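You operate a simulated robot arm through the tools that you are given. There is no shell and no other tool. Be economical: measure what you need, move in short steps, check, and stop when the job is done.

You are at the controls of a simulated robot arm. One attempt, no reset.

## Task
Close the warm pad mould, lock it and load it for the press.
Fine: lid on, both clamps locked, mould in the carriage's nest by a black handle, then the block that the chart names.

Only the result counts: the job must be done as asked and must still hold three seconds after the hand-in. Knocking over, shifting, dropping, spilling or breaking anything else fails it. A push-on lid holds only when it is set on centred and level and pressed home; a screw cap is set on level and turned clockwise until tight.

## Robot
A 6-joint arm with a two-finger parallel gripper, fixed in place. Base frame: the origin is at the foot of the arm, x ahead of it, y to its left, z up; the work surface is at about z = 0.84. Units: m, degrees, N and s.
With the tool pointing down near the work surface it reaches from about 0.26 to 0.68 m from the base axis. Its first joint turns from -66.0 to 66.0 degrees. Payload 2.9 kg.
The TCP is the grasp point between the finger pads, 0.03 m short of the fingertips. In the tool frame z runs along the fingers and y along their closing line. The gripper opens to 0.11 m. The fingers are 0.02 m wide and 0.01 m thick; the gripper's body (0.048 by 0.112 m) begins 0.055 m behind the TCP.
Orientation is told as [roll, pitch, yaw] about the base's x, y, z axes, in that order, counted from this pose: with the fingers straight down and closing along the base's y, the tool's x points along the base's -x, its y along +y and its z along -z.

## Interface
- The arm moves only by the tool play_rows. Its argument "steps" is a list of rows, each a list of 6 numbers: the shift along the tool's x, y, z in m, then the turn, a rotation vector about the tool's x, y, z in degrees. In form: [[tx, ty, tz, rx, ry, rz], ...]. A call has 1 to 10 rows; each row is the pose to reach, as a shift and turn from the pose commanded when the call began, along the tool's axes at that moment. "jaw" is the opening, from 0 (shut) to 1 (fully open), set as the call begins (left out, the last holds). Rows are played at 5 a second. More than 0.05 m and 8.6 degrees between two rows, or a gripper value outside its range, and nothing of the call is played. Where a pose cannot be reached the arm comes as near as it can. A force on the tool above 90 N (or 10 N above the force at the start of the call, whichever is more), or a blocked arm, ends the call early, and 0.2 s more pass. Each finger travels about 0.108 m/s and halts on what it meets, pressing with about 28 N; the grip force reading is that of the motor and also rises with nothing between the fingers. The clock runs only during rows and for 0.2 s after the last one: add rows that repeat a pose to give the fingers time. The reply holds the time, the measured pose of the TCP, the force on the tool along the base axes, the opening and the grip force, in the units named above and with some noise, with the torque about the TCP (base axes, N m) and any sound that the robot's microphone picked up.
- Cameras (640 x 400 px; columns grow to the right, rows downward): "scene" is fixed at [0.0666, 0.4296, 1.3747]; the picture's right is [-0.84, -0.54, 0.00], its down [-0.35, 0.55, -0.76] and it looks along [0.41, -0.64, -0.65] (base axes); focal length 255 px, centre (320, 200). "wrist" rides on the gripper at [0.072, 0.017, -0.103] in the tool frame; the picture's right is [-0.23, 0.97, 0.00], its down [-0.76, -0.18, -0.62] and it looks along [-0.61, -0.14, 0.78] (tool axes); focal length 222 px, centre (320, 200). There is no depth. A picture from a camera that has moved, and an enlarged one, comes with that camera's place and axes in the base frame and with its lens.
- capture(camera): a new picture of that camera. No time passes.
- inspect(camera, box): a new picture of the part [left, top, right, bottom] of that camera's present view, enlarged. No time passes.
- job_done(): hands the job in; it is judged then, once.

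Work in short steps. Places have to be worked out from the pictures, the camera data and where the tool is seen: move nearer, look again, correct. Check each grasp and each placing, and mend what went wrong. You have 120 turns and 64 pictures in all, those below and enlarged ones among them. Open the gripper and draw the arm clear of the work before you hand the job in, unless the task says otherwise; then end with one line.

The tools are called after "Emit:" as name(argument=value, ...) on one line, values as JSON. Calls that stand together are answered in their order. play_rows: Moves the arm, as the interface text tells. Its arguments: {"type":"object","properties":{"steps":{"type":"array"},"jaw":{"type":"number"}},"required":["steps"]} The other tools are called the same way: capture (camera) takes a picture; inspect (camera, box) takes an enlarged picture of a part of a camera's view; job_done () hands the job in.

At the start:

```text
t: 0.0
tcp_pos: [0.422, -0.1651, 1.1698]
tcp_rot: [0.0, 0.0, 0.0]
force: [0.8, -0.2, -0.7]
ft_torque: [-0.04, 0.0, 0.02]
grip_width: 0.1099
gripper_force: 0.1
```

scene: 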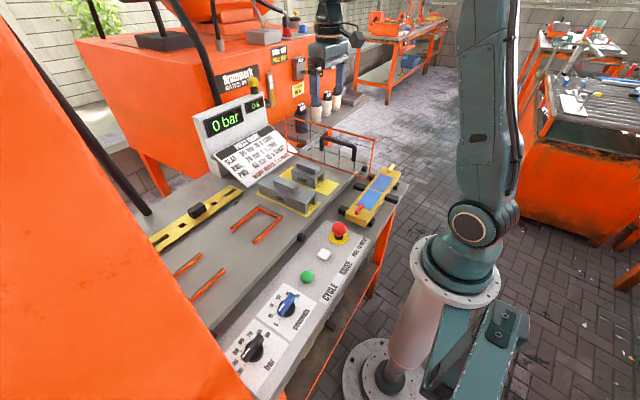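
wrist: 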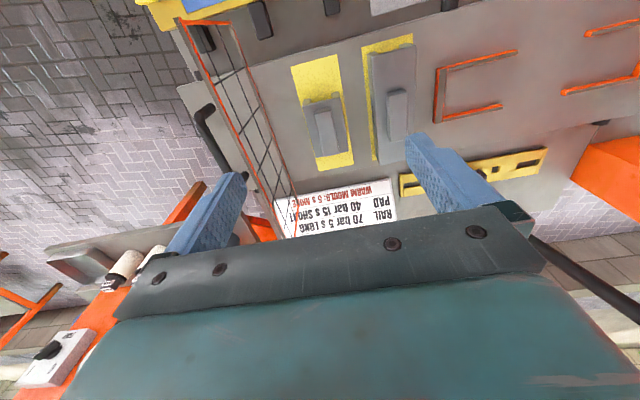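

I begin by looking closer at the table, the chart and the mould.

Emit:
inspect(camera="scene", box=[180, 80, 420, 230])

Emit:
inspect(camera="scene", box=[140, 160, 400, 380])

Emit:
inspect(camera="wrist", box=[130, 0, 640, 250])

```text
2.67 times, centred on (300, 155) of scene
camera zoom: at [0.0666, 0.4296, 1.3747], right [-0.84, -0.54, 0.0], down [-0.35, 0.55, -0.76], along [0.41, -0.64, -0.65], focal length 679 px, centre (373, 320)
```

zoom: 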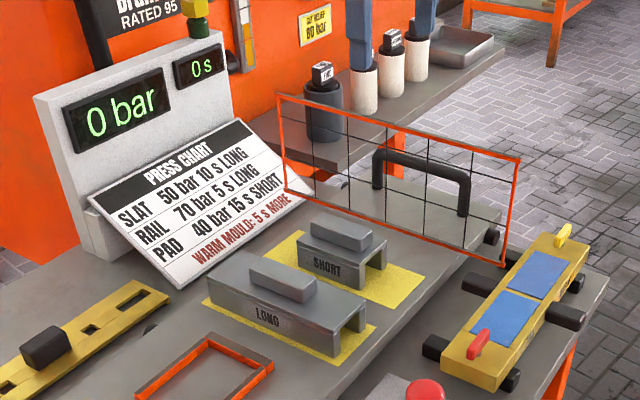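

```text
1.82 times, centred on (270, 270) of scene
camera zoom: at [0.0666, 0.4296, 1.3747], right [-0.84, -0.54, 0.0], down [-0.35, 0.55, -0.76], along [0.41, -0.64, -0.65], focal length 463 px, centre (411, 73)
```

zoom: 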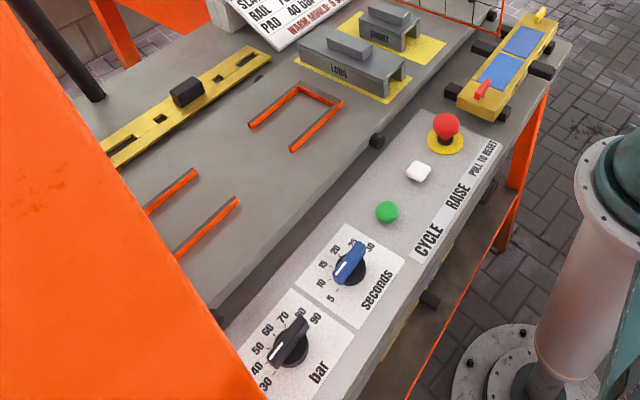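

```text
1.25 times, centred on (385, 125) of wrist
camera zoom: at [0.3502, -0.1482, 1.2744], right [0.23, 0.97, 0.0], down [0.76, -0.18, 0.62], along [0.61, -0.14, -0.78], focal length 279 px, centre (238, 294)
```

zoom: 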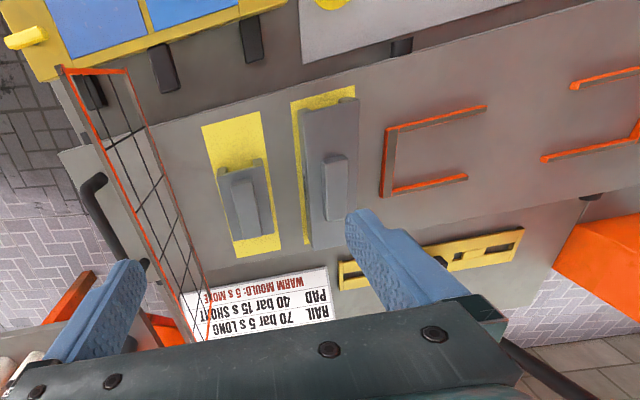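

PAD → SHORT block. I take the yellow slotted bar with the black knob (far left) to be the lid, the blue-tray piece at x≈0.26 to be the mould and the orange brackets to be the nest. I turn the wrist by 85° and move to view the mould from nearer.

Emit:
play_rows(steps=[[0.01, 0.01, 0.008, 0, 0, 8.5], [0.02, 0.02, 0.016, 0, 0, 17], [0.03, 0.03, 0.024, 0, 0, 25.5], [0.04, 0.04, 0.032, 0, 0, 34], [0.05, 0.05, 0.04, 0, 0, 42.5], [0.06, 0.06, 0.048, 0, 0, 51], [0.07, 0.07, 0.056, 0, 0, 59.5], [0.08, 0.08, 0.064, 0, 0, 68], [0.09, 0.09, 0.072, 0, 0, 76.5], [0.1, 0.1, 0.08, 0, 0, 85]])

Emit:
capture(camera="wrist")

```text
t: 2.2
tcp_pos: [0.3228, -0.0642, 1.0897]
tcp_rot: [0.0, 0.0, -85.1]
force: [-0.4, 0.8, 0.7]
ft_torque: [-0.01, 0.01, 0.02]
grip_width: 0.1102
gripper_force: 0.0
```

```text
58 pictures are left
camera wrist: at [0.3328, 0.0084, 1.1944], right [0.99, -0.14, 0.0], down [-0.11, -0.77, 0.62], along [-0.09, -0.62, -0.78], focal length 222 px, centre (320, 200)
```

wrist: 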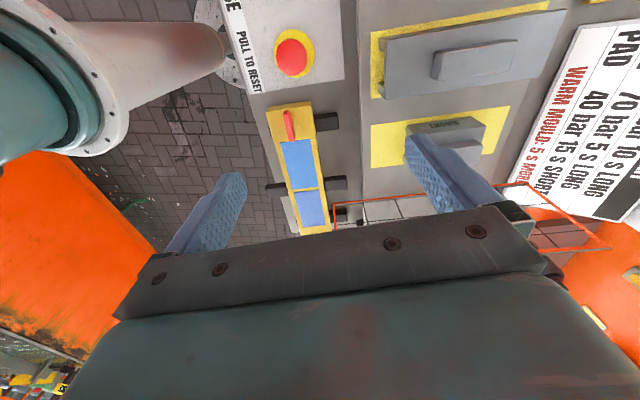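

The mould is in view. I finish the turn to -90° and back off toward -y to see its whole length.

Emit:
play_rows(steps=[[-0.04, -0.01, 0.01, 0, 0, 2.5], [-0.08, -0.02, 0.02, 0, 0, 5], [-0.11, -0.03, 0.03, 0, 0, 5]])

Emit:
inspect(camera="wrist", box=[220, 0, 460, 150])

Emit:
inspect(camera="scene", box=[320, 140, 420, 240])

Emit:
inspect(camera="scene", box=[130, 170, 260, 260])

```text
t: 3.0
tcp_pos: [0.3019, -0.1776, 1.0599]
tcp_rot: [0.0, 0.0, -89.9]
force: [0.7, 0.0, 0.8]
ft_torque: [0.02, 0.0, 0.02]
grip_width: 0.1101
gripper_force: 0.1
```

```text
2.67 times, centred on (340, 75) of wrist
camera zoom: at [0.3193, -0.1047, 1.1646], right [0.97, -0.23, 0.0], down [-0.18, -0.76, 0.62], along [-0.14, -0.61, -0.78], focal length 592 px, centre (267, 533)
```

zoom: 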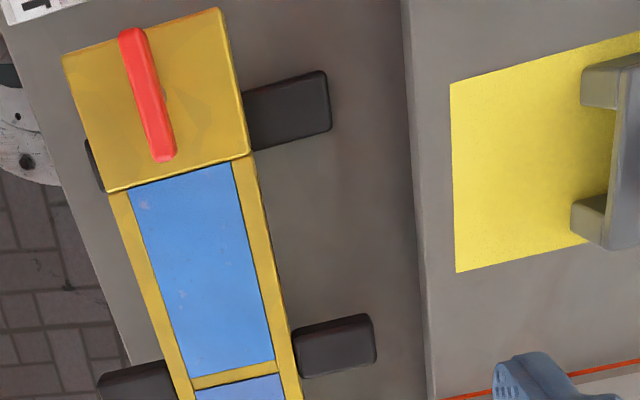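

```text
4.00 times, centred on (370, 190) of scene
camera zoom: at [0.0666, 0.4297, 1.3747], right [-0.84, -0.54, 0.0], down [-0.35, 0.55, -0.76], along [0.41, -0.64, -0.65], focal length 1019 px, centre (120, 240)
```

zoom: 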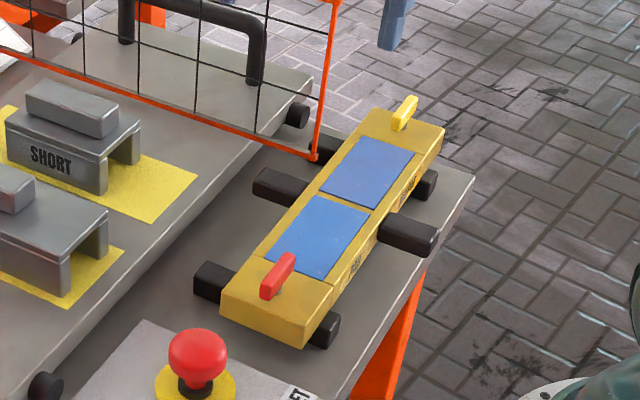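

```text
4.44 times, centred on (195, 215) of scene
camera zoom: at [0.0666, 0.4297, 1.3747], right [-0.84, -0.54, 0.0], down [-0.35, 0.55, -0.76], along [0.41, -0.64, -0.65], focal length 1132 px, centre (876, 133)
```

zoom: 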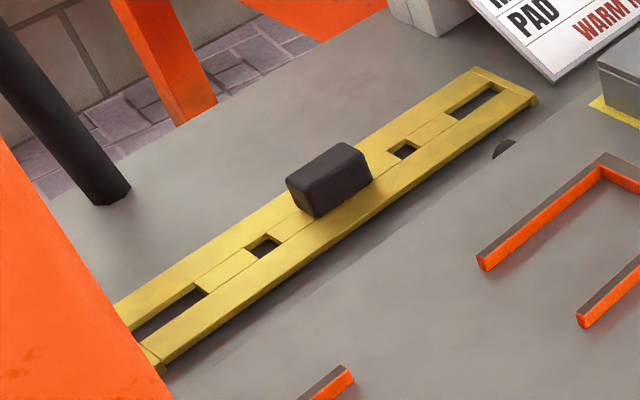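

The lid's end slots match the wing clamps, which are now both in line with the mould. The lid's centre comes out near (0.645, 0.166). I move above its knob and check.

Emit:
play_rows(steps=[[0.0344, 0.0343, 0, 0, 0, 0], [0.0688, 0.0686, 0, 0, 0, 0], [0.1032, 0.1029, 0, 0, 0, 0], [0.1376, 0.1372, 0, 0, 0, 0], [0.172, 0.1715, 0, 0, 0, 0], [0.2064, 0.2058, 0, 0, 0, 0], [0.2408, 0.2401, 0, 0, 0, 0], [0.2752, 0.2744, 0.0, 0, 0, 0], [0.3096, 0.3087, 0.02, 0, 0, 0], [0.344, 0.343, 0.04, 0, 0, 0]])

Emit:
capture(camera="wrist")

```text
refused: row 9 steps farther than a row can; nothing moved
```

```text
54 pictures are left
camera wrist: at [0.3193, -0.1047, 1.1646], right [0.97, -0.23, 0.0], down [-0.18, -0.76, 0.62], along [-0.14, -0.61, -0.78], focal length 222 px, centre (320, 200)
```

wrist: 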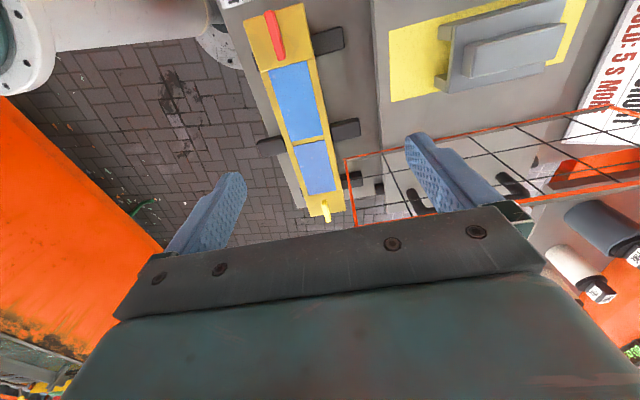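

The call was refused because the last rows stepped too far, so I play it level.

Emit:
play_rows(steps=[[0.0344, 0.0343, 0, 0, 0, 0], [0.0688, 0.0686, 0, 0, 0, 0], [0.1032, 0.1029, 0, 0, 0, 0], [0.1376, 0.1372, 0, 0, 0, 0], [0.172, 0.1715, 0, 0, 0, 0], [0.2064, 0.2058, 0, 0, 0, 0], [0.2408, 0.2401, 0, 0, 0, 0], [0.2752, 0.2744, 0.0, 0, 0, 0], [0.3096, 0.3087, 0.0, 0, 0, 0], [0.344, 0.343, 0.0, 0, 0, 0]])

Emit:
capture(camera="wrist")

```text
t: 5.2
tcp_pos: [0.6309, 0.1573, 1.0583]
tcp_rot: [-0.2, 0.0, -90.0]
force: [0.0, -0.8, 3.1]
ft_torque: [0.01, -0.04, -0.02]
grip_width: 0.1101
gripper_force: 0.1
out of reach, approached as far as the arm can: row 10
```

```text
53 pictures are left
camera wrist: at [0.6484, 0.2296, 1.1632], right [0.97, -0.23, 0.0], down [-0.18, -0.76, 0.62], along [-0.14, -0.61, -0.78], focal length 222 px, centre (320, 200)
```

wrist: 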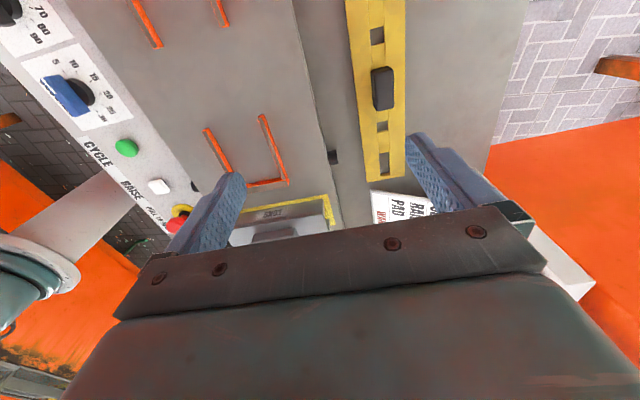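

The two views disagree unless the lid lies lower and farther than I assumed, so I triangulate with enlarged views.

Emit:
inspect(camera="wrist", box=[320, 0, 480, 200])

Emit:
inspect(camera="scene", box=[130, 170, 290, 270])

Emit:
inspect(camera="wrist", box=[90, 0, 350, 240])

```text
2.00 times, centred on (400, 100) of wrist
camera zoom: at [0.6484, 0.2296, 1.1632], right [0.97, -0.23, 0.0], down [-0.18, -0.76, 0.62], along [-0.14, -0.61, -0.78], focal length 444 px, centre (160, 400)
```

zoom: 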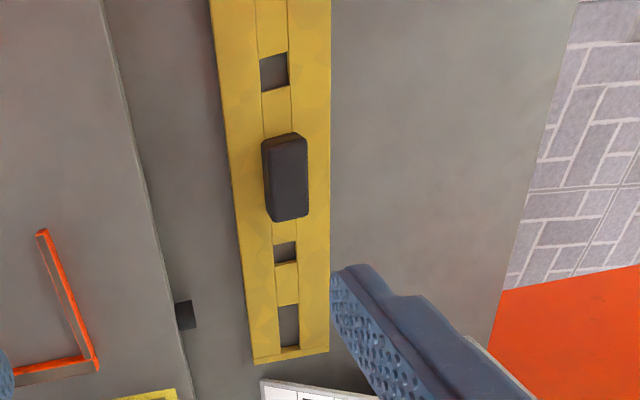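

```text
4.00 times, centred on (210, 220) of scene
camera zoom: at [0.0664, 0.4296, 1.3747], right [-0.84, -0.54, 0.0], down [-0.35, 0.55, -0.76], along [0.41, -0.64, -0.65], focal length 1019 px, centre (760, 120)
```

zoom: 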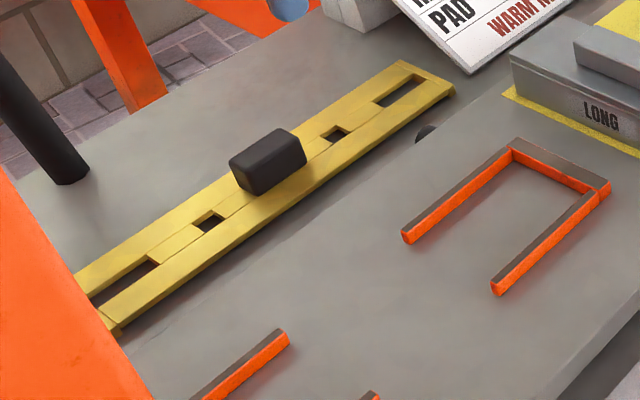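

```text
1.67 times, centred on (220, 120) of wrist
camera zoom: at [0.6484, 0.2296, 1.1632], right [0.97, -0.23, 0.0], down [-0.18, -0.76, 0.62], along [-0.14, -0.61, -0.78], focal length 370 px, centre (487, 333)
```

zoom: 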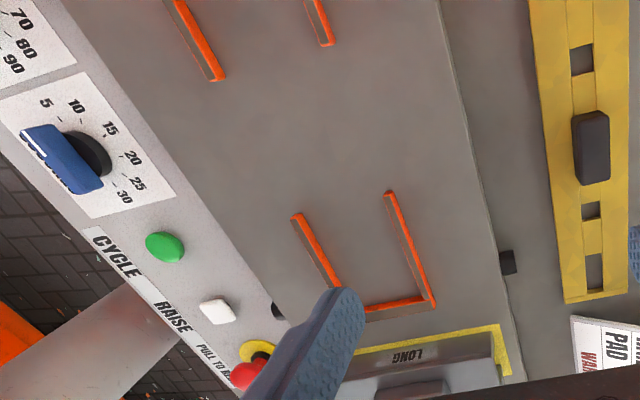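

The table beside the carriage lies lower: lid top z≈0.80, knob at about (0.72, 0.135), top z≈0.825. That is beyond vertical reach, so I go back to yaw 0 and grip the knob's ends with the tool tilted outward.

Emit:
play_rows(steps=[[-0.002, -0.005, 0, 0, 0, -8.5], [-0.004, -0.01, 0, 0, 0, -17], [-0.006, -0.015, 0, 0, 0, -25.5], [-0.008, -0.02, 0, 0, 0, -34], [-0.01, -0.025, 0, 0, 0, -42.5], [-0.012, -0.03, 0, 0, 0, -51], [-0.015, -0.035, 0, 0, 0, -59.5], [-0.018, -0.04, 0, 0, 0, -68], [-0.02, -0.045, 0, 0, 0, -76.5], [-0.022, -0.05, 0, 0, 0, -85]])

Emit:
play_rows(steps=[[0, 0, 0.03, 0, 0, -5], [0, 0, 0.06, 0, -7, -5], [0, 0, 0.1, 0, -14, -5]])

Emit:
capture(camera="wrist")

```text
t: 7.4
tcp_pos: [0.5825, 0.1347, 1.058]
tcp_rot: [0.0, -0.1, -4.9]
force: [0.3, -0.8, 0.4]
ft_torque: [0.03, -0.01, -0.02]
grip_width: 0.1102
gripper_force: 0.0
```

```text
t: 8.2
tcp_pos: [0.5818, 0.1362, 0.9579]
tcp_rot: [-0.7, -14.0, 0.2]
force: [-0.1, -0.4, 0.0]
ft_torque: [-0.01, -0.02, 0.0]
grip_width: 0.1102
gripper_force: 0.1
```

```text
49 pictures are left
camera wrist: at [0.487, 0.1535, 1.0419], right [0.22, 0.97, 0.04], down [0.59, -0.17, 0.79], along [0.78, -0.15, -0.61], focal length 222 px, centre (320, 200)
```

wrist: 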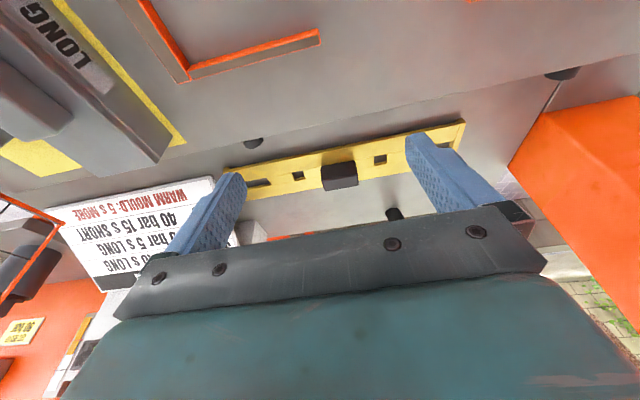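

The knob projects to (0.717, 0.138), which agrees with the triangulation. I move above it with a 22° tilt.

Emit:
play_rows(steps=[[-0.04, 0, 0.03, 0.3, -3, 0], [-0.08, 0.001, 0.06, 0.7, -6, 0], [-0.1198, 0.001, 0.0897, 0.7, -8, 0], [-0.1198, 0.001, 0.0897, 0.7, -8, 0]])

Emit:
capture(camera="wrist")

```text
t: 9.2
tcp_pos: [0.7192, 0.1351, 0.9009]
tcp_rot: [-1.4, -22.0, 0.3]
force: [0.2, 0.2, -0.3]
ft_torque: [0.01, 0.0, -0.02]
grip_width: 0.1098
gripper_force: 0.2
```

```text
48 pictures are left
camera wrist: at [0.6144, 0.1542, 0.9697], right [0.22, 0.97, 0.06], down [0.47, -0.16, 0.87], along [0.85, -0.16, -0.49], focal length 222 px, centre (320, 200)
```

wrist: 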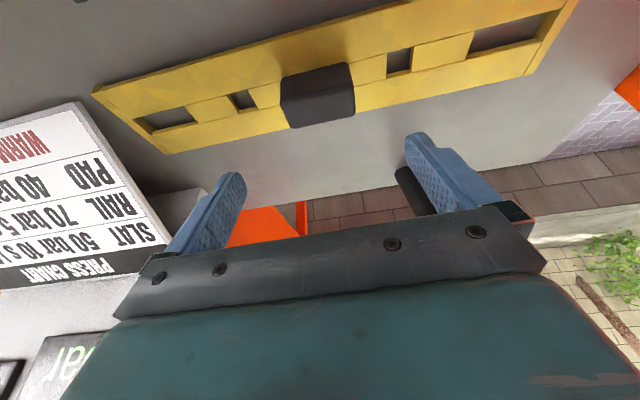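

The tilted reach is good, and the roll needs +1.4°. The knob is at about (0.72, 0.139), so I descend with the open fingers around it.

Emit:
play_rows(steps=[[0.009, 0.002, 0.0163, -0.7, 0, 0], [0.018, 0.0039, 0.0326, -1.4, 0, 0], [0.0277, 0.0039, 0.0491, -1.4, 0, 0], [0.0277, 0.0039, 0.0491, -1.4, 0, 0]])

Emit:
capture(camera="wrist")

Emit:
inspect(camera="scene", box=[140, 150, 260, 240])

```text
t: 10.2
tcp_pos: [0.7136, 0.1392, 0.8454]
tcp_rot: [-0.1, -21.9, 0.2]
force: [0.2, 0.3, 1.3]
ft_torque: [0.01, 0.0, -0.01]
grip_width: 0.1101
gripper_force: 0.1
```

```text
47 pictures are left
camera wrist: at [0.6071, 0.1551, 0.9148], right [0.21, 0.97, 0.09], down [0.47, -0.18, 0.86], along [0.86, -0.14, -0.5], focal length 222 px, centre (320, 200)
```

wrist: 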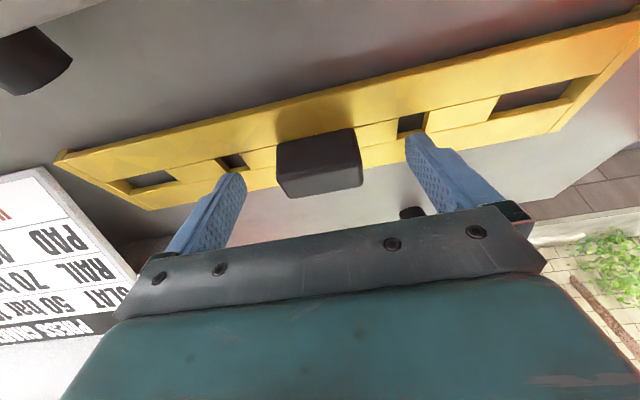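

```text
4.44 times, centred on (200, 195) of scene
camera zoom: at [0.0666, 0.4296, 1.3747], right [-0.84, -0.54, 0.0], down [-0.35, 0.55, -0.76], along [0.41, -0.64, -0.65], focal length 1132 px, centre (853, 222)
```

zoom: 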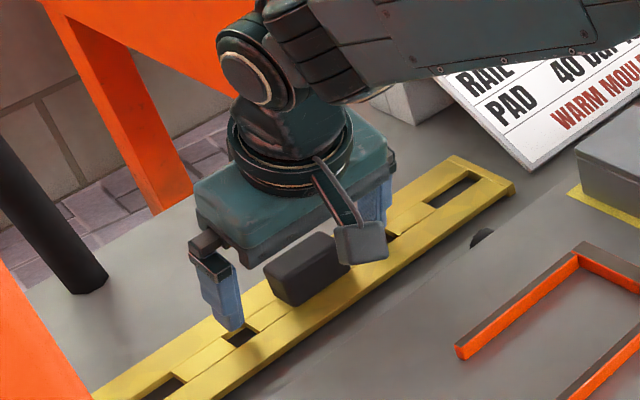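

The fingers straddle the knob with tips at z≈0.818. I go down 8 mm more, then close.

Emit:
play_rows(steps=[[0.0034, 0, 0.003, 0, 0, 0], [0.0067, 0, 0.0059, 0, 0, 0]])

Emit:
play_rows(steps=[[0, 0, 0, 0, 0, 0], [0, 0, 0, 0, 0, 0], [0, 0, 0, 0, 0, 0], [0, 0, 0, 0, 0, 0]], jaw=0)

Emit:
capture(camera="wrist")

```text
t: 10.8
tcp_pos: [0.7085, 0.1383, 0.8384]
tcp_rot: [0.0, -22.0, 0.3]
force: [0.7, -0.5, 2.2]
ft_torque: [-0.17, -0.01, 0.04]
grip_width: 0.1099
gripper_force: 0.0
```

```text
t: 11.8
tcp_pos: [0.7088, 0.1383, 0.8382]
tcp_rot: [0.0, -22.1, 0.2]
force: [0.9, 0.8, 7.5]
ft_torque: [0.04, -0.01, 0.06]
grip_width: 0.1016
gripper_force: 27.9
```

```text
45 pictures are left
camera wrist: at [0.6033, 0.155, 0.9072], right [0.21, 0.97, 0.09], down [0.47, -0.18, 0.86], along [0.86, -0.14, -0.5], focal length 222 px, centre (320, 200)
```

wrist: 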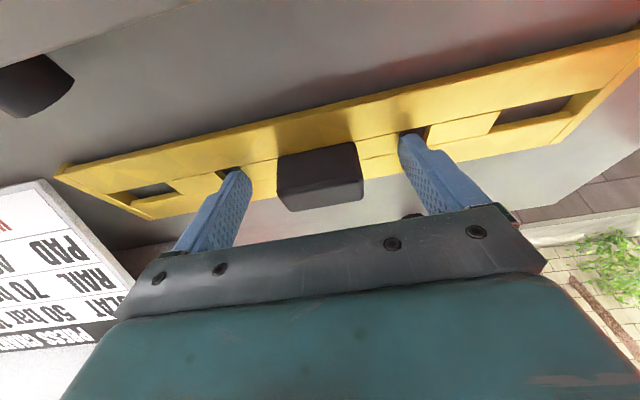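

The fingertips have caught in the lid's two small windows. I open, rise 10 mm, and close above the windows on the knob.

Emit:
play_rows(steps=[[0, 0, 0, 0, 0, 0], [-0.0038, 0, -0.0093, 0, 0, 0], [-0.0038, 0, -0.0093, 0, 0, 0]], jaw=1)

Emit:
play_rows(steps=[[0, 0, 0, 0, 0, 0], [0, 0, 0, 0, 0, 0]], jaw=0.7)

Emit:
capture(camera="wrist")

```text
t: 12.6
tcp_pos: [0.7089, 0.1381, 0.846]
tcp_rot: [0.0, -21.9, 0.2]
force: [0.1, 0.0, 0.5]
ft_torque: [0.02, 0.0, 0.0]
grip_width: 0.1103
gripper_force: 0.1
```

```text
t: 13.2
tcp_pos: [0.7089, 0.1378, 0.8473]
tcp_rot: [0.0, -22.0, 0.2]
force: [-0.1, -0.2, -0.1]
ft_torque: [-0.03, -0.02, 0.02]
grip_width: 0.0767
gripper_force: 0.1
```

```text
44 pictures are left
camera wrist: at [0.6032, 0.1544, 0.9166], right [0.21, 0.97, 0.09], down [0.47, -0.18, 0.86], along [0.86, -0.14, -0.5], focal length 222 px, centre (320, 200)
```

wrist: 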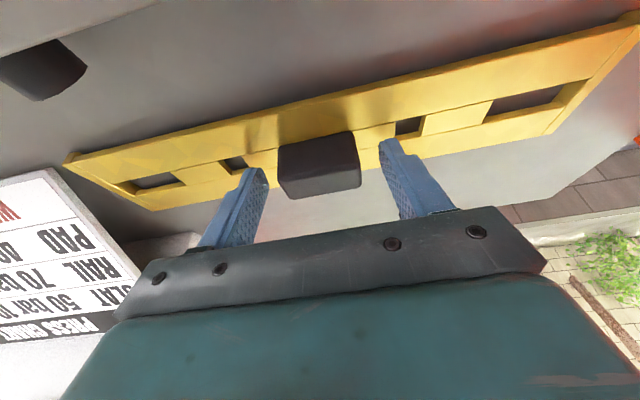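

The fingers are now inside the windows' span. I lower 6.5 mm and close on the knob.

Emit:
play_rows(steps=[[0.0024, 0, 0.006, 0, 0, 0], [0.0024, 0, 0.006, 0, 0, 0]])

Emit:
play_rows(steps=[[0, 0, 0, 0, 0, 0], [0, 0, 0, 0, 0, 0], [0, 0, 0, 0, 0, 0]], jaw=0)

Emit:
capture(camera="wrist")

```text
t: 13.8
tcp_pos: [0.7078, 0.138, 0.8427]
tcp_rot: [0.0, -22.2, 0.2]
force: [-4.5, -0.7, 14.1]
ft_torque: [-0.34, 0.15, -0.17]
grip_width: 0.0775
gripper_force: 0.2
```

```text
t: 14.6
tcp_pos: [0.7098, 0.139, 0.843]
tcp_rot: [0.1, -22.3, 0.3]
force: [3.3, 1.5, 19.4]
ft_torque: [-0.25, -0.26, 0.19]
grip_width: 0.0497
gripper_force: 27.7
```

```text
43 pictures are left
camera wrist: at [0.6035, 0.1549, 0.9118], right [0.2, 0.97, 0.09], down [0.47, -0.18, 0.87], along [0.86, -0.14, -0.49], focal length 222 px, centre (320, 200)
```

wrist: 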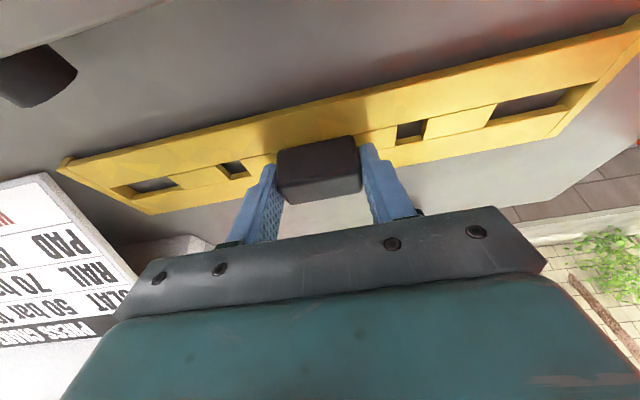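

The knob is gripped (0.050 m). I lift 6 cm straight up and check.

Emit:
play_rows(steps=[[-0.0075, 0, -0.0185, 0, 0, 0], [-0.015, 0, -0.037, 0, 0, 0], [-0.0225, 0, -0.0556, 0, 0, 0]])

Emit:
capture(camera="scene")

```text
t: 15.4
tcp_pos: [0.7089, 0.1379, 0.8992]
tcp_rot: [0.0, -21.8, 0.4]
force: [-0.3, -0.2, -4.4]
ft_torque: [0.04, 0.04, 0.04]
grip_width: 0.0496
gripper_force: 28.6
```

```text
42 pictures are left
```

scene: 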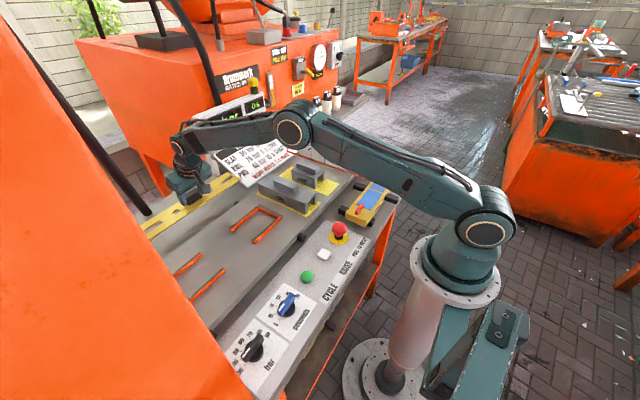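

The lid is lifted and level. I raise it clear and draw it back toward the arm.

Emit:
play_rows(steps=[[0.0017, 0, -0.0403, 0, 0, 0], [0.0034, 0, -0.0805, 0, 0, 0], [0.0051, 0, -0.1208, 0, 0, 0], [0.039, 0, -0.1345, 0, 0, 0], [0.073, 0, -0.148, 0, 0, 0], [0.107, 0, -0.162, 0, 0, 0]])

Emit:
capture(camera="scene")

```text
t: 16.8
tcp_pos: [0.5476, 0.1356, 1.0096]
tcp_rot: [0.0, -21.9, 0.3]
force: [-0.2, -0.2, -2.5]
ft_torque: [-0.05, 0.0, 0.01]
grip_width: 0.0497
gripper_force: 28.2
```

```text
41 pictures are left
```

scene: 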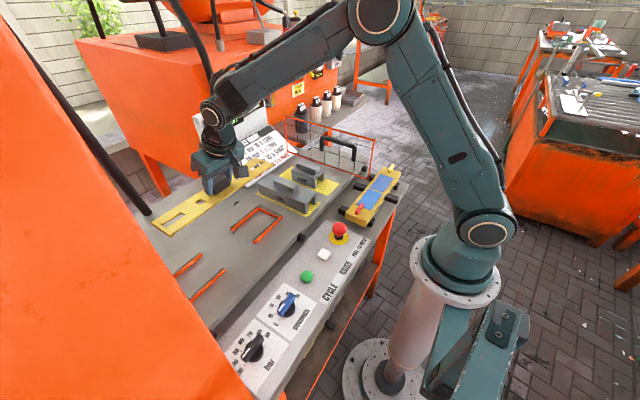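

I carry it high (TCP z≈1.10, above the wire guard's top at about 0.995) to above the mould.

Emit:
play_rows(steps=[[0.0222, -0.0376, -0.0187, 0, 0, 0], [0.0443, -0.0751, -0.0374, 0, 0, 0], [0.0665, -0.1127, -0.0562, 0, 0, 0], [0.0886, -0.1502, -0.0749, 0, 0, 0], [0.1108, -0.1878, -0.0936, 0, 0, 0], [0.133, -0.2254, -0.1123, 0, 0, 0], [0.1551, -0.2629, -0.131, 0, 0, 0], [0.1773, -0.3005, -0.1498, 0, 0, 0], [0.1994, -0.338, -0.1685, 0, 0, 0], [0.2216, -0.3756, -0.1872, 0, 0, 0]])

Emit:
capture(camera="scene")

Emit:
capture(camera="wrist")

```text
t: 19.0
tcp_pos: [0.2734, -0.2421, 1.0996]
tcp_rot: [0.1, -22.0, 0.4]
force: [0.3, -0.9, -3.9]
ft_torque: [-0.01, 0.02, 0.0]
grip_width: 0.0498
gripper_force: 27.9
```

```text
40 pictures are left
```

scene: 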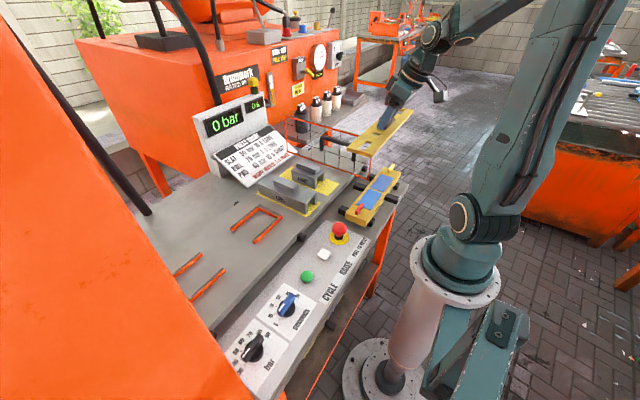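

```text
39 pictures are left
camera wrist: at [0.1684, -0.2252, 1.1706], right [0.2, 0.98, 0.09], down [0.47, -0.17, 0.86], along [0.86, -0.14, -0.5], focal length 222 px, centre (320, 200)
```

wrist: 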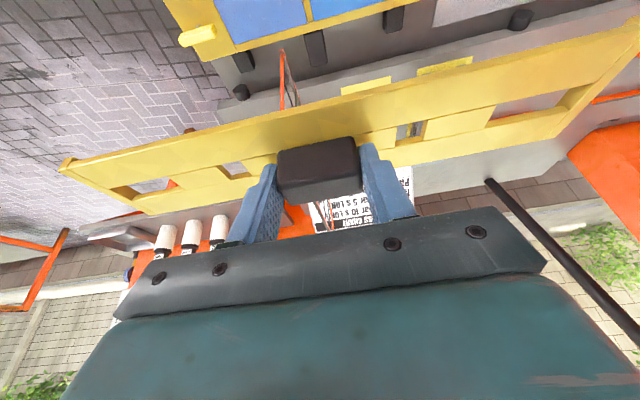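

The lid is over the mould, whose centre I take as (0.268, -0.242), and the lid centre leads the TCP by about 10 mm in x. I descend to just above the clamp wings and look.

Emit:
play_rows(steps=[[0.022, 0, 0.041, 0, 0, 0], [0.045, 0, 0.083, 0, 0, 0], [0.0669, 0, 0.124, 0, 0, 0]])

Emit:
inspect(camera="scene", box=[320, 120, 440, 240])

Emit:
capture(camera="wrist")

```text
t: 19.8
tcp_pos: [0.2598, -0.2415, 0.9605]
tcp_rot: [0.1, -22.0, 0.2]
force: [0.9, 0.1, -3.7]
ft_torque: [0.01, 0.01, 0.02]
grip_width: 0.0496
gripper_force: 28.2
```

```text
3.33 times, centred on (380, 180) of scene
camera zoom: at [0.0667, 0.4296, 1.3747], right [-0.84, -0.54, 0.0], down [-0.35, 0.55, -0.76], along [0.41, -0.64, -0.65], focal length 849 px, centre (120, 267)
```

zoom: 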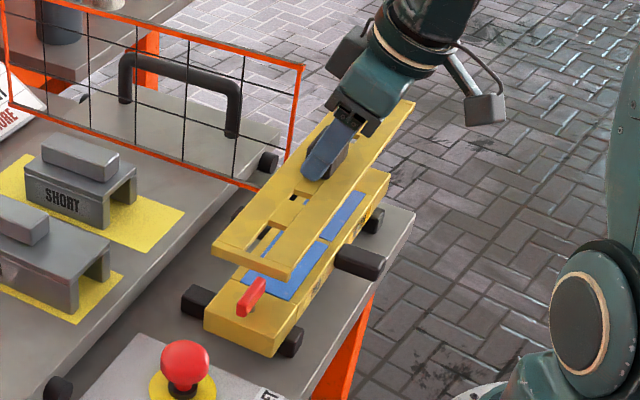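

```text
37 pictures are left
camera wrist: at [0.1545, -0.2249, 1.0301], right [0.21, 0.97, 0.08], down [0.47, -0.18, 0.86], along [0.86, -0.14, -0.5], focal length 222 px, centre (320, 200)
```

wrist: 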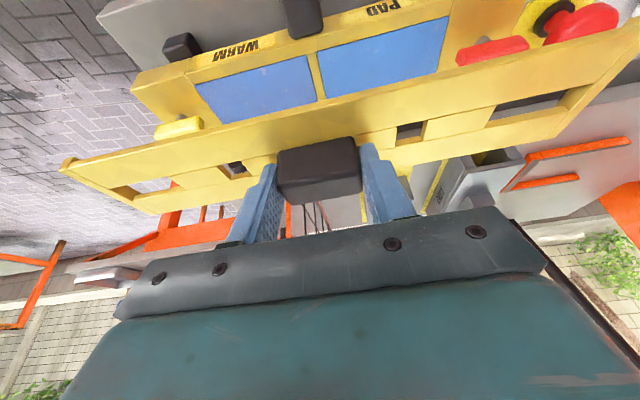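

I enlarge the near end to compare lid and mould precisely.

Emit:
inspect(camera="scene", box=[370, 180, 420, 230])

Emit:
inspect(camera="scene", box=[375, 180, 425, 211])

```text
8.00 times, centred on (395, 205) of scene
camera zoom: at [0.0667, 0.4296, 1.3747], right [-0.84, -0.54, 0.0], down [-0.35, 0.55, -0.76], along [0.41, -0.64, -0.65], focal length 2038 px, centre (-280, 160)
```

zoom: 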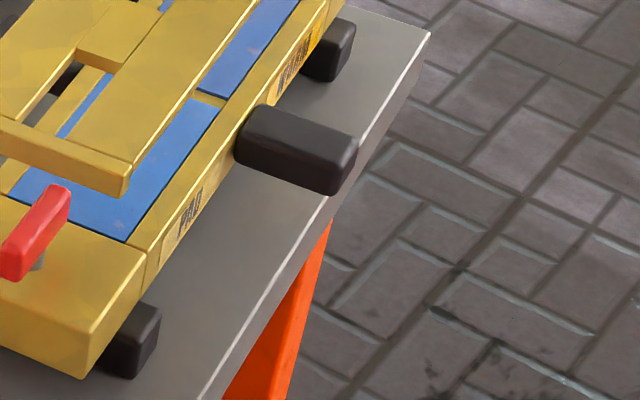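

```text
12.80 times, centred on (400, 196) of scene
camera zoom: at [0.0667, 0.4296, 1.3747], right [-0.84, -0.54, 0.0], down [-0.35, 0.55, -0.76], along [0.41, -0.64, -0.65], focal length 3260 px, centre (-704, 258)
```

zoom: 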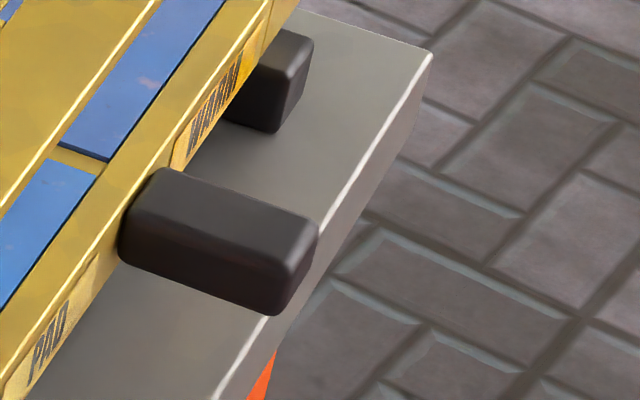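

The lid seems about 5 mm short in x and 7 mm too far in +y. I correct and lower 3 cm to compare more closely.

Emit:
play_rows(steps=[[0.004, -0.003, 0.015, 0, 0, 0], [0.0076, -0.006, 0.0293, 0, 0, 0], [0.0076, -0.006, 0.0293, 0, 0, 0]])

Emit:
inspect(camera="scene", box=[335, 170, 415, 234])

Emit:
inspect(camera="wrist", box=[60, 20, 640, 220])

```text
t: 20.6
tcp_pos: [0.2625, -0.2459, 0.9305]
tcp_rot: [0.0, -21.9, 0.3]
force: [0.2, -0.2, -3.7]
ft_torque: [0.03, 0.06, 0.02]
grip_width: 0.0499
gripper_force: 28.1
```

```text
6.25 times, centred on (375, 202) of scene
camera zoom: at [0.0667, 0.4296, 1.3747], right [-0.84, -0.54, 0.0], down [-0.35, 0.55, -0.76], along [0.41, -0.64, -0.65], focal length 1592 px, centre (-24, 188)
```

zoom: 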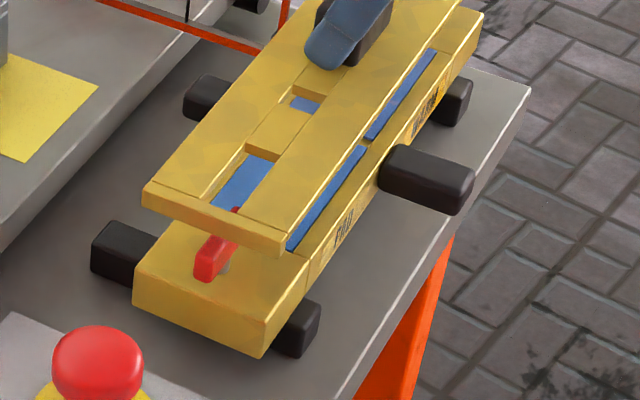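

```text
1.10 times, centred on (350, 120) of wrist
camera zoom: at [0.1577, -0.2298, 1.0001], right [0.21, 0.97, 0.09], down [0.47, -0.18, 0.86], along [0.86, -0.14, -0.5], focal length 245 px, centre (287, 288)
```

zoom: 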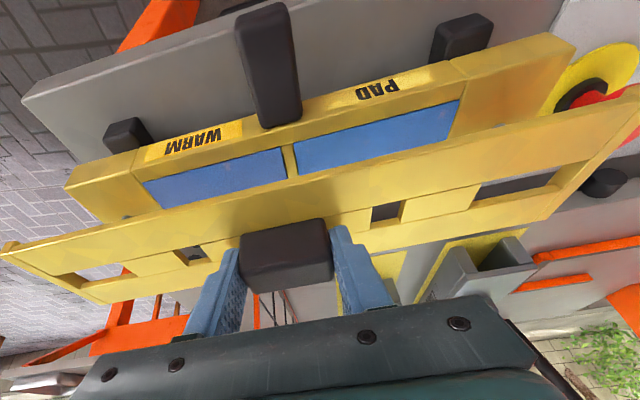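

I zoom on the wing to judge slot alignment.

Emit:
inspect(camera="scene", box=[352, 190, 384, 215])

```text
16.00 times, centred on (368, 202) of scene
camera zoom: at [0.0667, 0.4296, 1.3747], right [-0.84, -0.54, 0.0], down [-0.35, 0.55, -0.76], along [0.41, -0.64, -0.65], focal length 4076 px, centre (-448, 160)
```

zoom: 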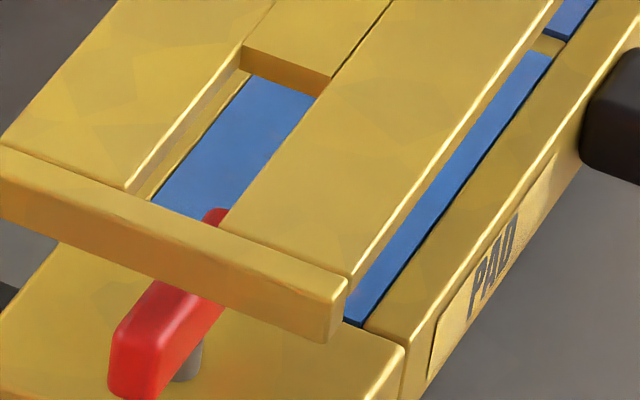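

The slot is about 17×47 mm and the wing about 10×33 mm. I shift +4 mm in x and lower 14 mm for a closer check.

Emit:
play_rows(steps=[[0.0008, 0, 0.0073, 0, 0, 0], [0.0015, 0, 0.0145, 0, 0, 0], [0.0015, 0, 0.0145, 0, 0, 0]])

Emit:
inspect(camera="scene", box=[352, 195, 390, 225])

Emit:
inspect(camera="wrist", box=[40, 40, 280, 240])

```text
t: 21.4
tcp_pos: [0.268, -0.2463, 0.9159]
tcp_rot: [0.0, -22.0, 0.3]
force: [-0.1, 0.3, -3.7]
ft_torque: [0.03, -0.01, -0.02]
grip_width: 0.0499
gripper_force: 27.8
```

```text
13.33 times, centred on (371, 210) of scene
camera zoom: at [0.0667, 0.4296, 1.3747], right [-0.84, -0.54, 0.0], down [-0.35, 0.55, -0.76], along [0.41, -0.64, -0.65], focal length 3396 px, centre (-360, 67)
```

zoom: 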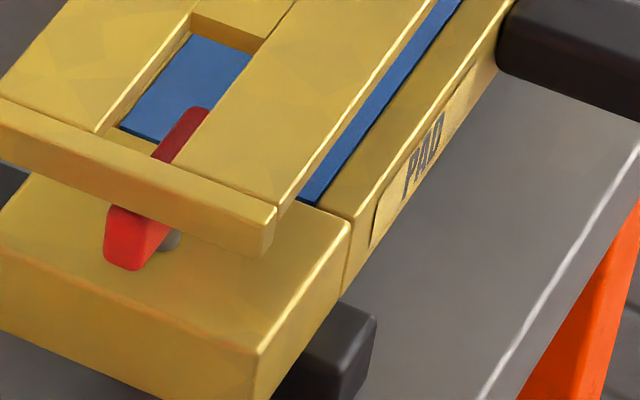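

```text
2.00 times, centred on (160, 140) of wrist
camera zoom: at [0.1617, -0.2296, 0.9865], right [0.21, 0.97, 0.09], down [0.47, -0.18, 0.86], along [0.86, -0.14, -0.5], focal length 444 px, centre (640, 320)
```

zoom: 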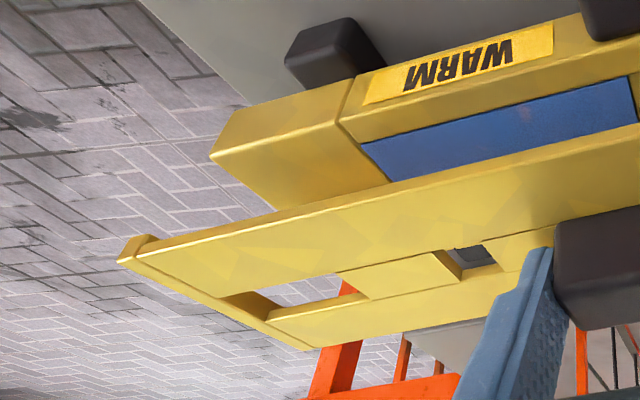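

Slot and wing now agree within 2–3 mm. I lower another 10 mm, watching the force.

Emit:
play_rows(steps=[[0.0014, 0, 0.0047, 0, 0, 0], [0.0028, 0, 0.0097, 0, 0, 0], [0.0028, 0, 0.0097, 0, 0, 0]])

Emit:
inspect(camera="scene", box=[350, 165, 414, 225])

```text
t: 22.1
tcp_pos: [0.2717, -0.2462, 0.9111]
tcp_rot: [-0.1, -22.6, 0.2]
force: [-3.8, -0.9, 15.4]
ft_torque: [1.86, 0.16, 0.37]
grip_width: 0.0501
gripper_force: 28.1
stopped in row 3: the force on the tool passed its limit at 99 N (the readings are from after the stop); the commanded pose is now the measured one
```

```text
6.67 times, centred on (382, 195) of scene
camera zoom: at [0.0664, 0.4297, 1.3747], right [-0.84, -0.54, 0.0], down [-0.35, 0.55, -0.76], along [0.41, -0.64, -0.65], focal length 1698 px, centre (-93, 233)
```

zoom: 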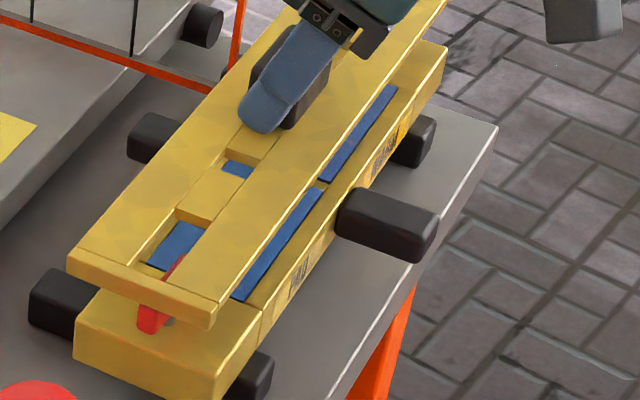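

The red wing's near end (top z≈0.868) hit the lid's end bar, so the lid must go about 8 mm toward +y. I raise 10 mm, shift and re-check.

Emit:
play_rows(steps=[[-0.0038, 0, -0.0093, 0, 0.6, 0], [-0.0038, 0.004, -0.0093, 0, 0.6, 0], [-0.0038, 0.008, -0.0093, 0, 0.6, 0]])

Emit:
inspect(camera="scene", box=[352, 195, 390, 225])

Emit:
capture(camera="wrist")

```text
t: 22.9
tcp_pos: [0.2704, -0.2392, 0.9207]
tcp_rot: [-0.2, -21.7, 0.2]
force: [-0.2, 0.6, -3.8]
ft_torque: [-0.01, 0.05, 0.0]
grip_width: 0.0496
gripper_force: 28.0
```

```text
13.33 times, centred on (371, 210) of scene
camera zoom: at [0.0667, 0.4296, 1.3747], right [-0.84, -0.54, 0.0], down [-0.35, 0.55, -0.76], along [0.41, -0.64, -0.65], focal length 3396 px, centre (-360, 67)
```

zoom: 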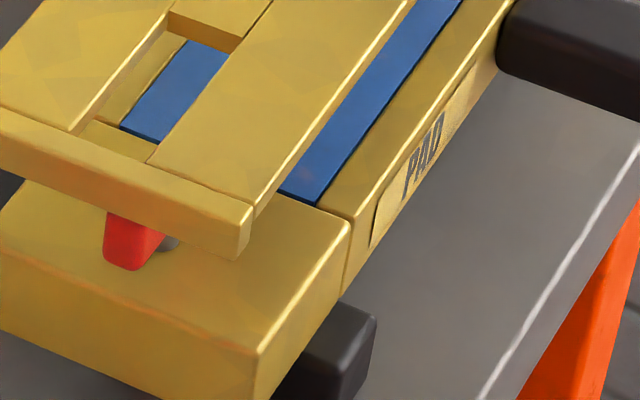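

```text
27 pictures are left
camera wrist: at [0.1645, -0.2221, 0.991], right [0.21, 0.97, 0.08], down [0.48, -0.17, 0.86], along [0.85, -0.14, -0.5], focal length 222 px, centre (320, 200)
```

wrist: 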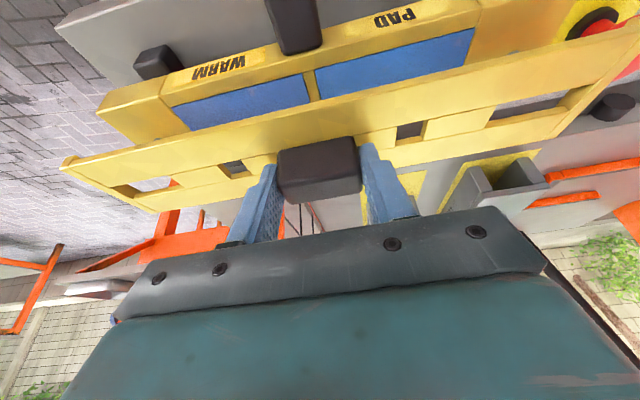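

Slot centre (0.2735, -0.1036) against wing centre (0.271, -0.1045): I shift -2.5 mm in x and lower 13 mm.

Emit:
play_rows(steps=[[0.004, -0.001, 0.004, 0, 0, 0], [0.0055, -0.001, 0.0075, 0, 0, 0], [0.0072, -0.001, 0.0112, 0, 0, 0], [0.0072, -0.001, 0.0112, 0, 0, 0]])

```text
t: 23.9
tcp_pos: [0.2691, -0.2406, 0.9122]
tcp_rot: [-0.4, -22.4, 0.3]
force: [-20.2, 7.9, 82.9]
ft_torque: [2.97, 0.79, 0.02]
grip_width: 0.0504
gripper_force: 28.7
```

There is contact again near 0.912, so I back off 4 mm and look.

Emit:
play_rows(steps=[[-0.0023, 0, -0.0056, 0, 0, 0], [-0.0023, 0, -0.0056, 0, 0, 0]])

Emit:
inspect(camera="scene", box=[352, 195, 390, 225])

Emit:
inspect(camera="wrist", box=[40, 40, 280, 240])

```text
t: 24.5
tcp_pos: [0.2662, -0.2389, 0.913]
tcp_rot: [-0.1, -21.7, 0.4]
force: [0.4, 0.5, -3.4]
ft_torque: [0.09, 0.02, 0.01]
grip_width: 0.05
gripper_force: 28.2
```

```text
13.33 times, centred on (371, 210) of scene
camera zoom: at [0.0667, 0.4296, 1.3747], right [-0.84, -0.54, 0.0], down [-0.35, 0.55, -0.76], along [0.41, -0.64, -0.65], focal length 3396 px, centre (-360, 67)
```

zoom: 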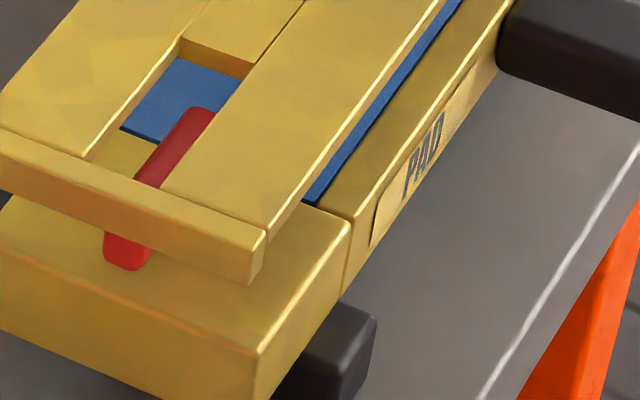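

```text
2.00 times, centred on (160, 140) of wrist
camera zoom: at [0.1615, -0.223, 0.984], right [0.21, 0.97, 0.08], down [0.48, -0.17, 0.86], along [0.85, -0.14, -0.5], focal length 444 px, centre (640, 320)
```

zoom: 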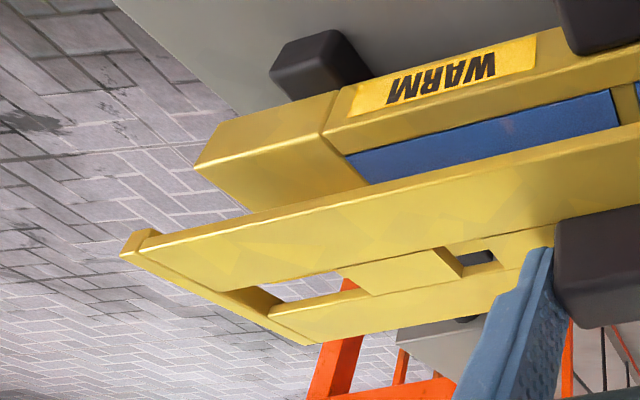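

The near end looks aligned, so the far (yellow) wing may be the trouble. I look at that end.

Emit:
inspect(camera="scene", box=[385, 145, 433, 175])

```text
13.33 times, centred on (409, 160) of scene
camera zoom: at [0.0667, 0.4296, 1.3747], right [-0.84, -0.54, 0.0], down [-0.35, 0.55, -0.76], along [0.41, -0.64, -0.65], focal length 3396 px, centre (-867, 733)
```

zoom: 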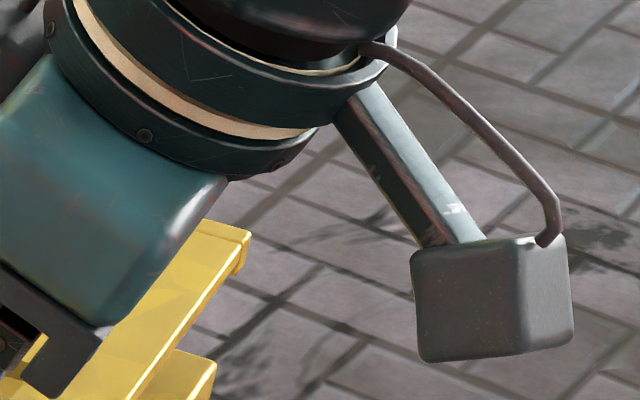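

The lid has thin down-turned end lips (lid length about 0.309, mould about 0.295) and its centre is some 8 mm too far toward -y. I rise, shift +8 mm and lower again.

Emit:
play_rows(steps=[[-0.002, 0, -0.0056, 0, 0, 0], [-0.001, 0.008, -0.0056, 0, 0, 0], [0.0, 0.008, 0.0, 0, 0, 0], [0.001, 0.008, 0.003, 0, 0, 0], [0.0025, 0.008, 0.006, 0, 0, 0], [0.0025, 0.008, 0.006, 0, 0, 0]])

Emit:
inspect(camera="scene", box=[352, 195, 390, 225])

```text
t: 25.9
tcp_pos: [0.2669, -0.2328, 0.91]
tcp_rot: [-0.2, -22.1, 0.3]
force: [-3.4, -4.0, 15.7]
ft_torque: [1.49, 0.03, 0.15]
grip_width: 0.0501
gripper_force: 27.9
```

```text
13.33 times, centred on (371, 210) of scene
camera zoom: at [0.0664, 0.4296, 1.3747], right [-0.84, -0.54, 0.0], down [-0.35, 0.55, -0.76], along [0.41, -0.64, -0.65], focal length 3396 px, centre (-360, 67)
```

zoom: 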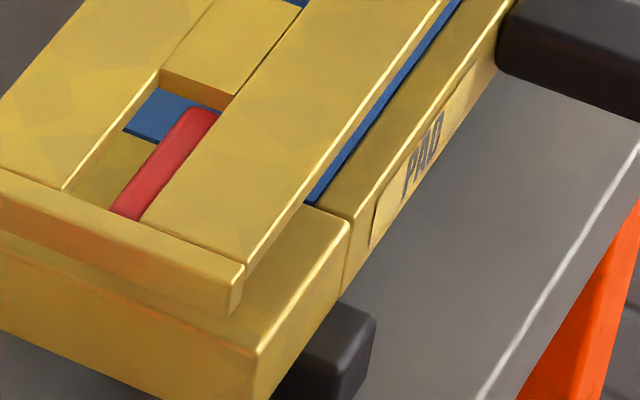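

The forces point the way: before, the wing pushed the lid +y, and now it pushes -y and slightly -x. I take the middle: -3.5 mm in y and -2 mm in x.

Emit:
play_rows(steps=[[-0.0015, 0, -0.0046, 0, 0, 0], [0.001, -0.0035, -0.0046, 0, 0, 0], [0.002, -0.0035, -0.001, 0, 0, 0], [0.003, -0.0035, 0.002, 0, 0, 0], [0.0044, -0.0035, 0.005, 0, 0, 0], [0.0044, -0.0035, 0.005, 0, 0, 0]])

```text
t: 27.3
tcp_pos: [0.2646, -0.2348, 0.901]
tcp_rot: [-0.2, -21.8, 0.4]
force: [1.1, -0.4, -3.9]
ft_torque: [-0.01, 0.01, 0.02]
grip_width: 0.0498
gripper_force: 28.0
```

It passed: z=0.901 with no contact force. I continue down gently.

Emit:
play_rows(steps=[[0.0008, 0, 0.0018, 0, 0, 0], [0.0015, 0, 0.0037, 0, 0, 0], [0.0023, 0, 0.0056, 0, 0, 0], [0.0023, 0, 0.0056, 0, 0, 0]])

Emit:
inspect(camera="scene", box=[345, 165, 409, 225])

```text
t: 28.3
tcp_pos: [0.2652, -0.2351, 0.895]
tcp_rot: [-0.2, -21.9, 0.2]
force: [-0.5, 0.8, -3.8]
ft_torque: [-0.01, 0.02, 0.0]
grip_width: 0.0498
gripper_force: 27.8
```

```text
6.67 times, centred on (377, 195) of scene
camera zoom: at [0.0667, 0.4296, 1.3747], right [-0.84, -0.54, 0.0], down [-0.35, 0.55, -0.76], along [0.41, -0.64, -0.65], focal length 1698 px, centre (-60, 233)
```

zoom: 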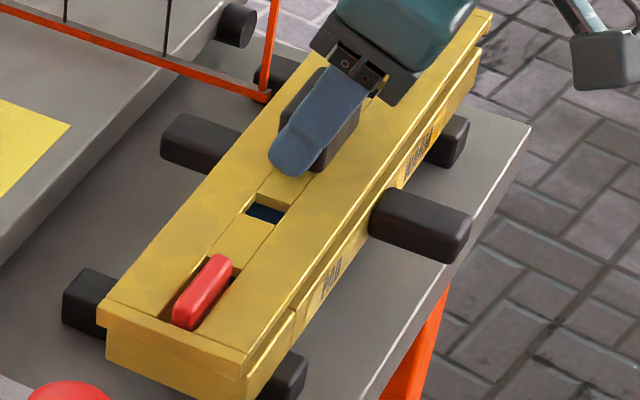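

The wing is through the slot and the lid nearly seated. I press it down until it makes contact.

Emit:
play_rows(steps=[[0.0008, 0, 0.0018, 0, 0, 0], [0.0015, 0, 0.0037, 0, 0, 0], [0.0023, 0, 0.0056, 0, 0, 0], [0.0028, 0, 0.007, 0, 0, 0], [0.0028, 0, 0.007, 0, 0, 0]])

```text
t: 29.5
tcp_pos: [0.2658, -0.2353, 0.8874]
tcp_rot: [-0.1, -21.7, 0.4]
force: [0.8, 0.3, -3.3]
ft_torque: [0.01, 0.0, 0.01]
grip_width: 0.0501
gripper_force: 28.4
```

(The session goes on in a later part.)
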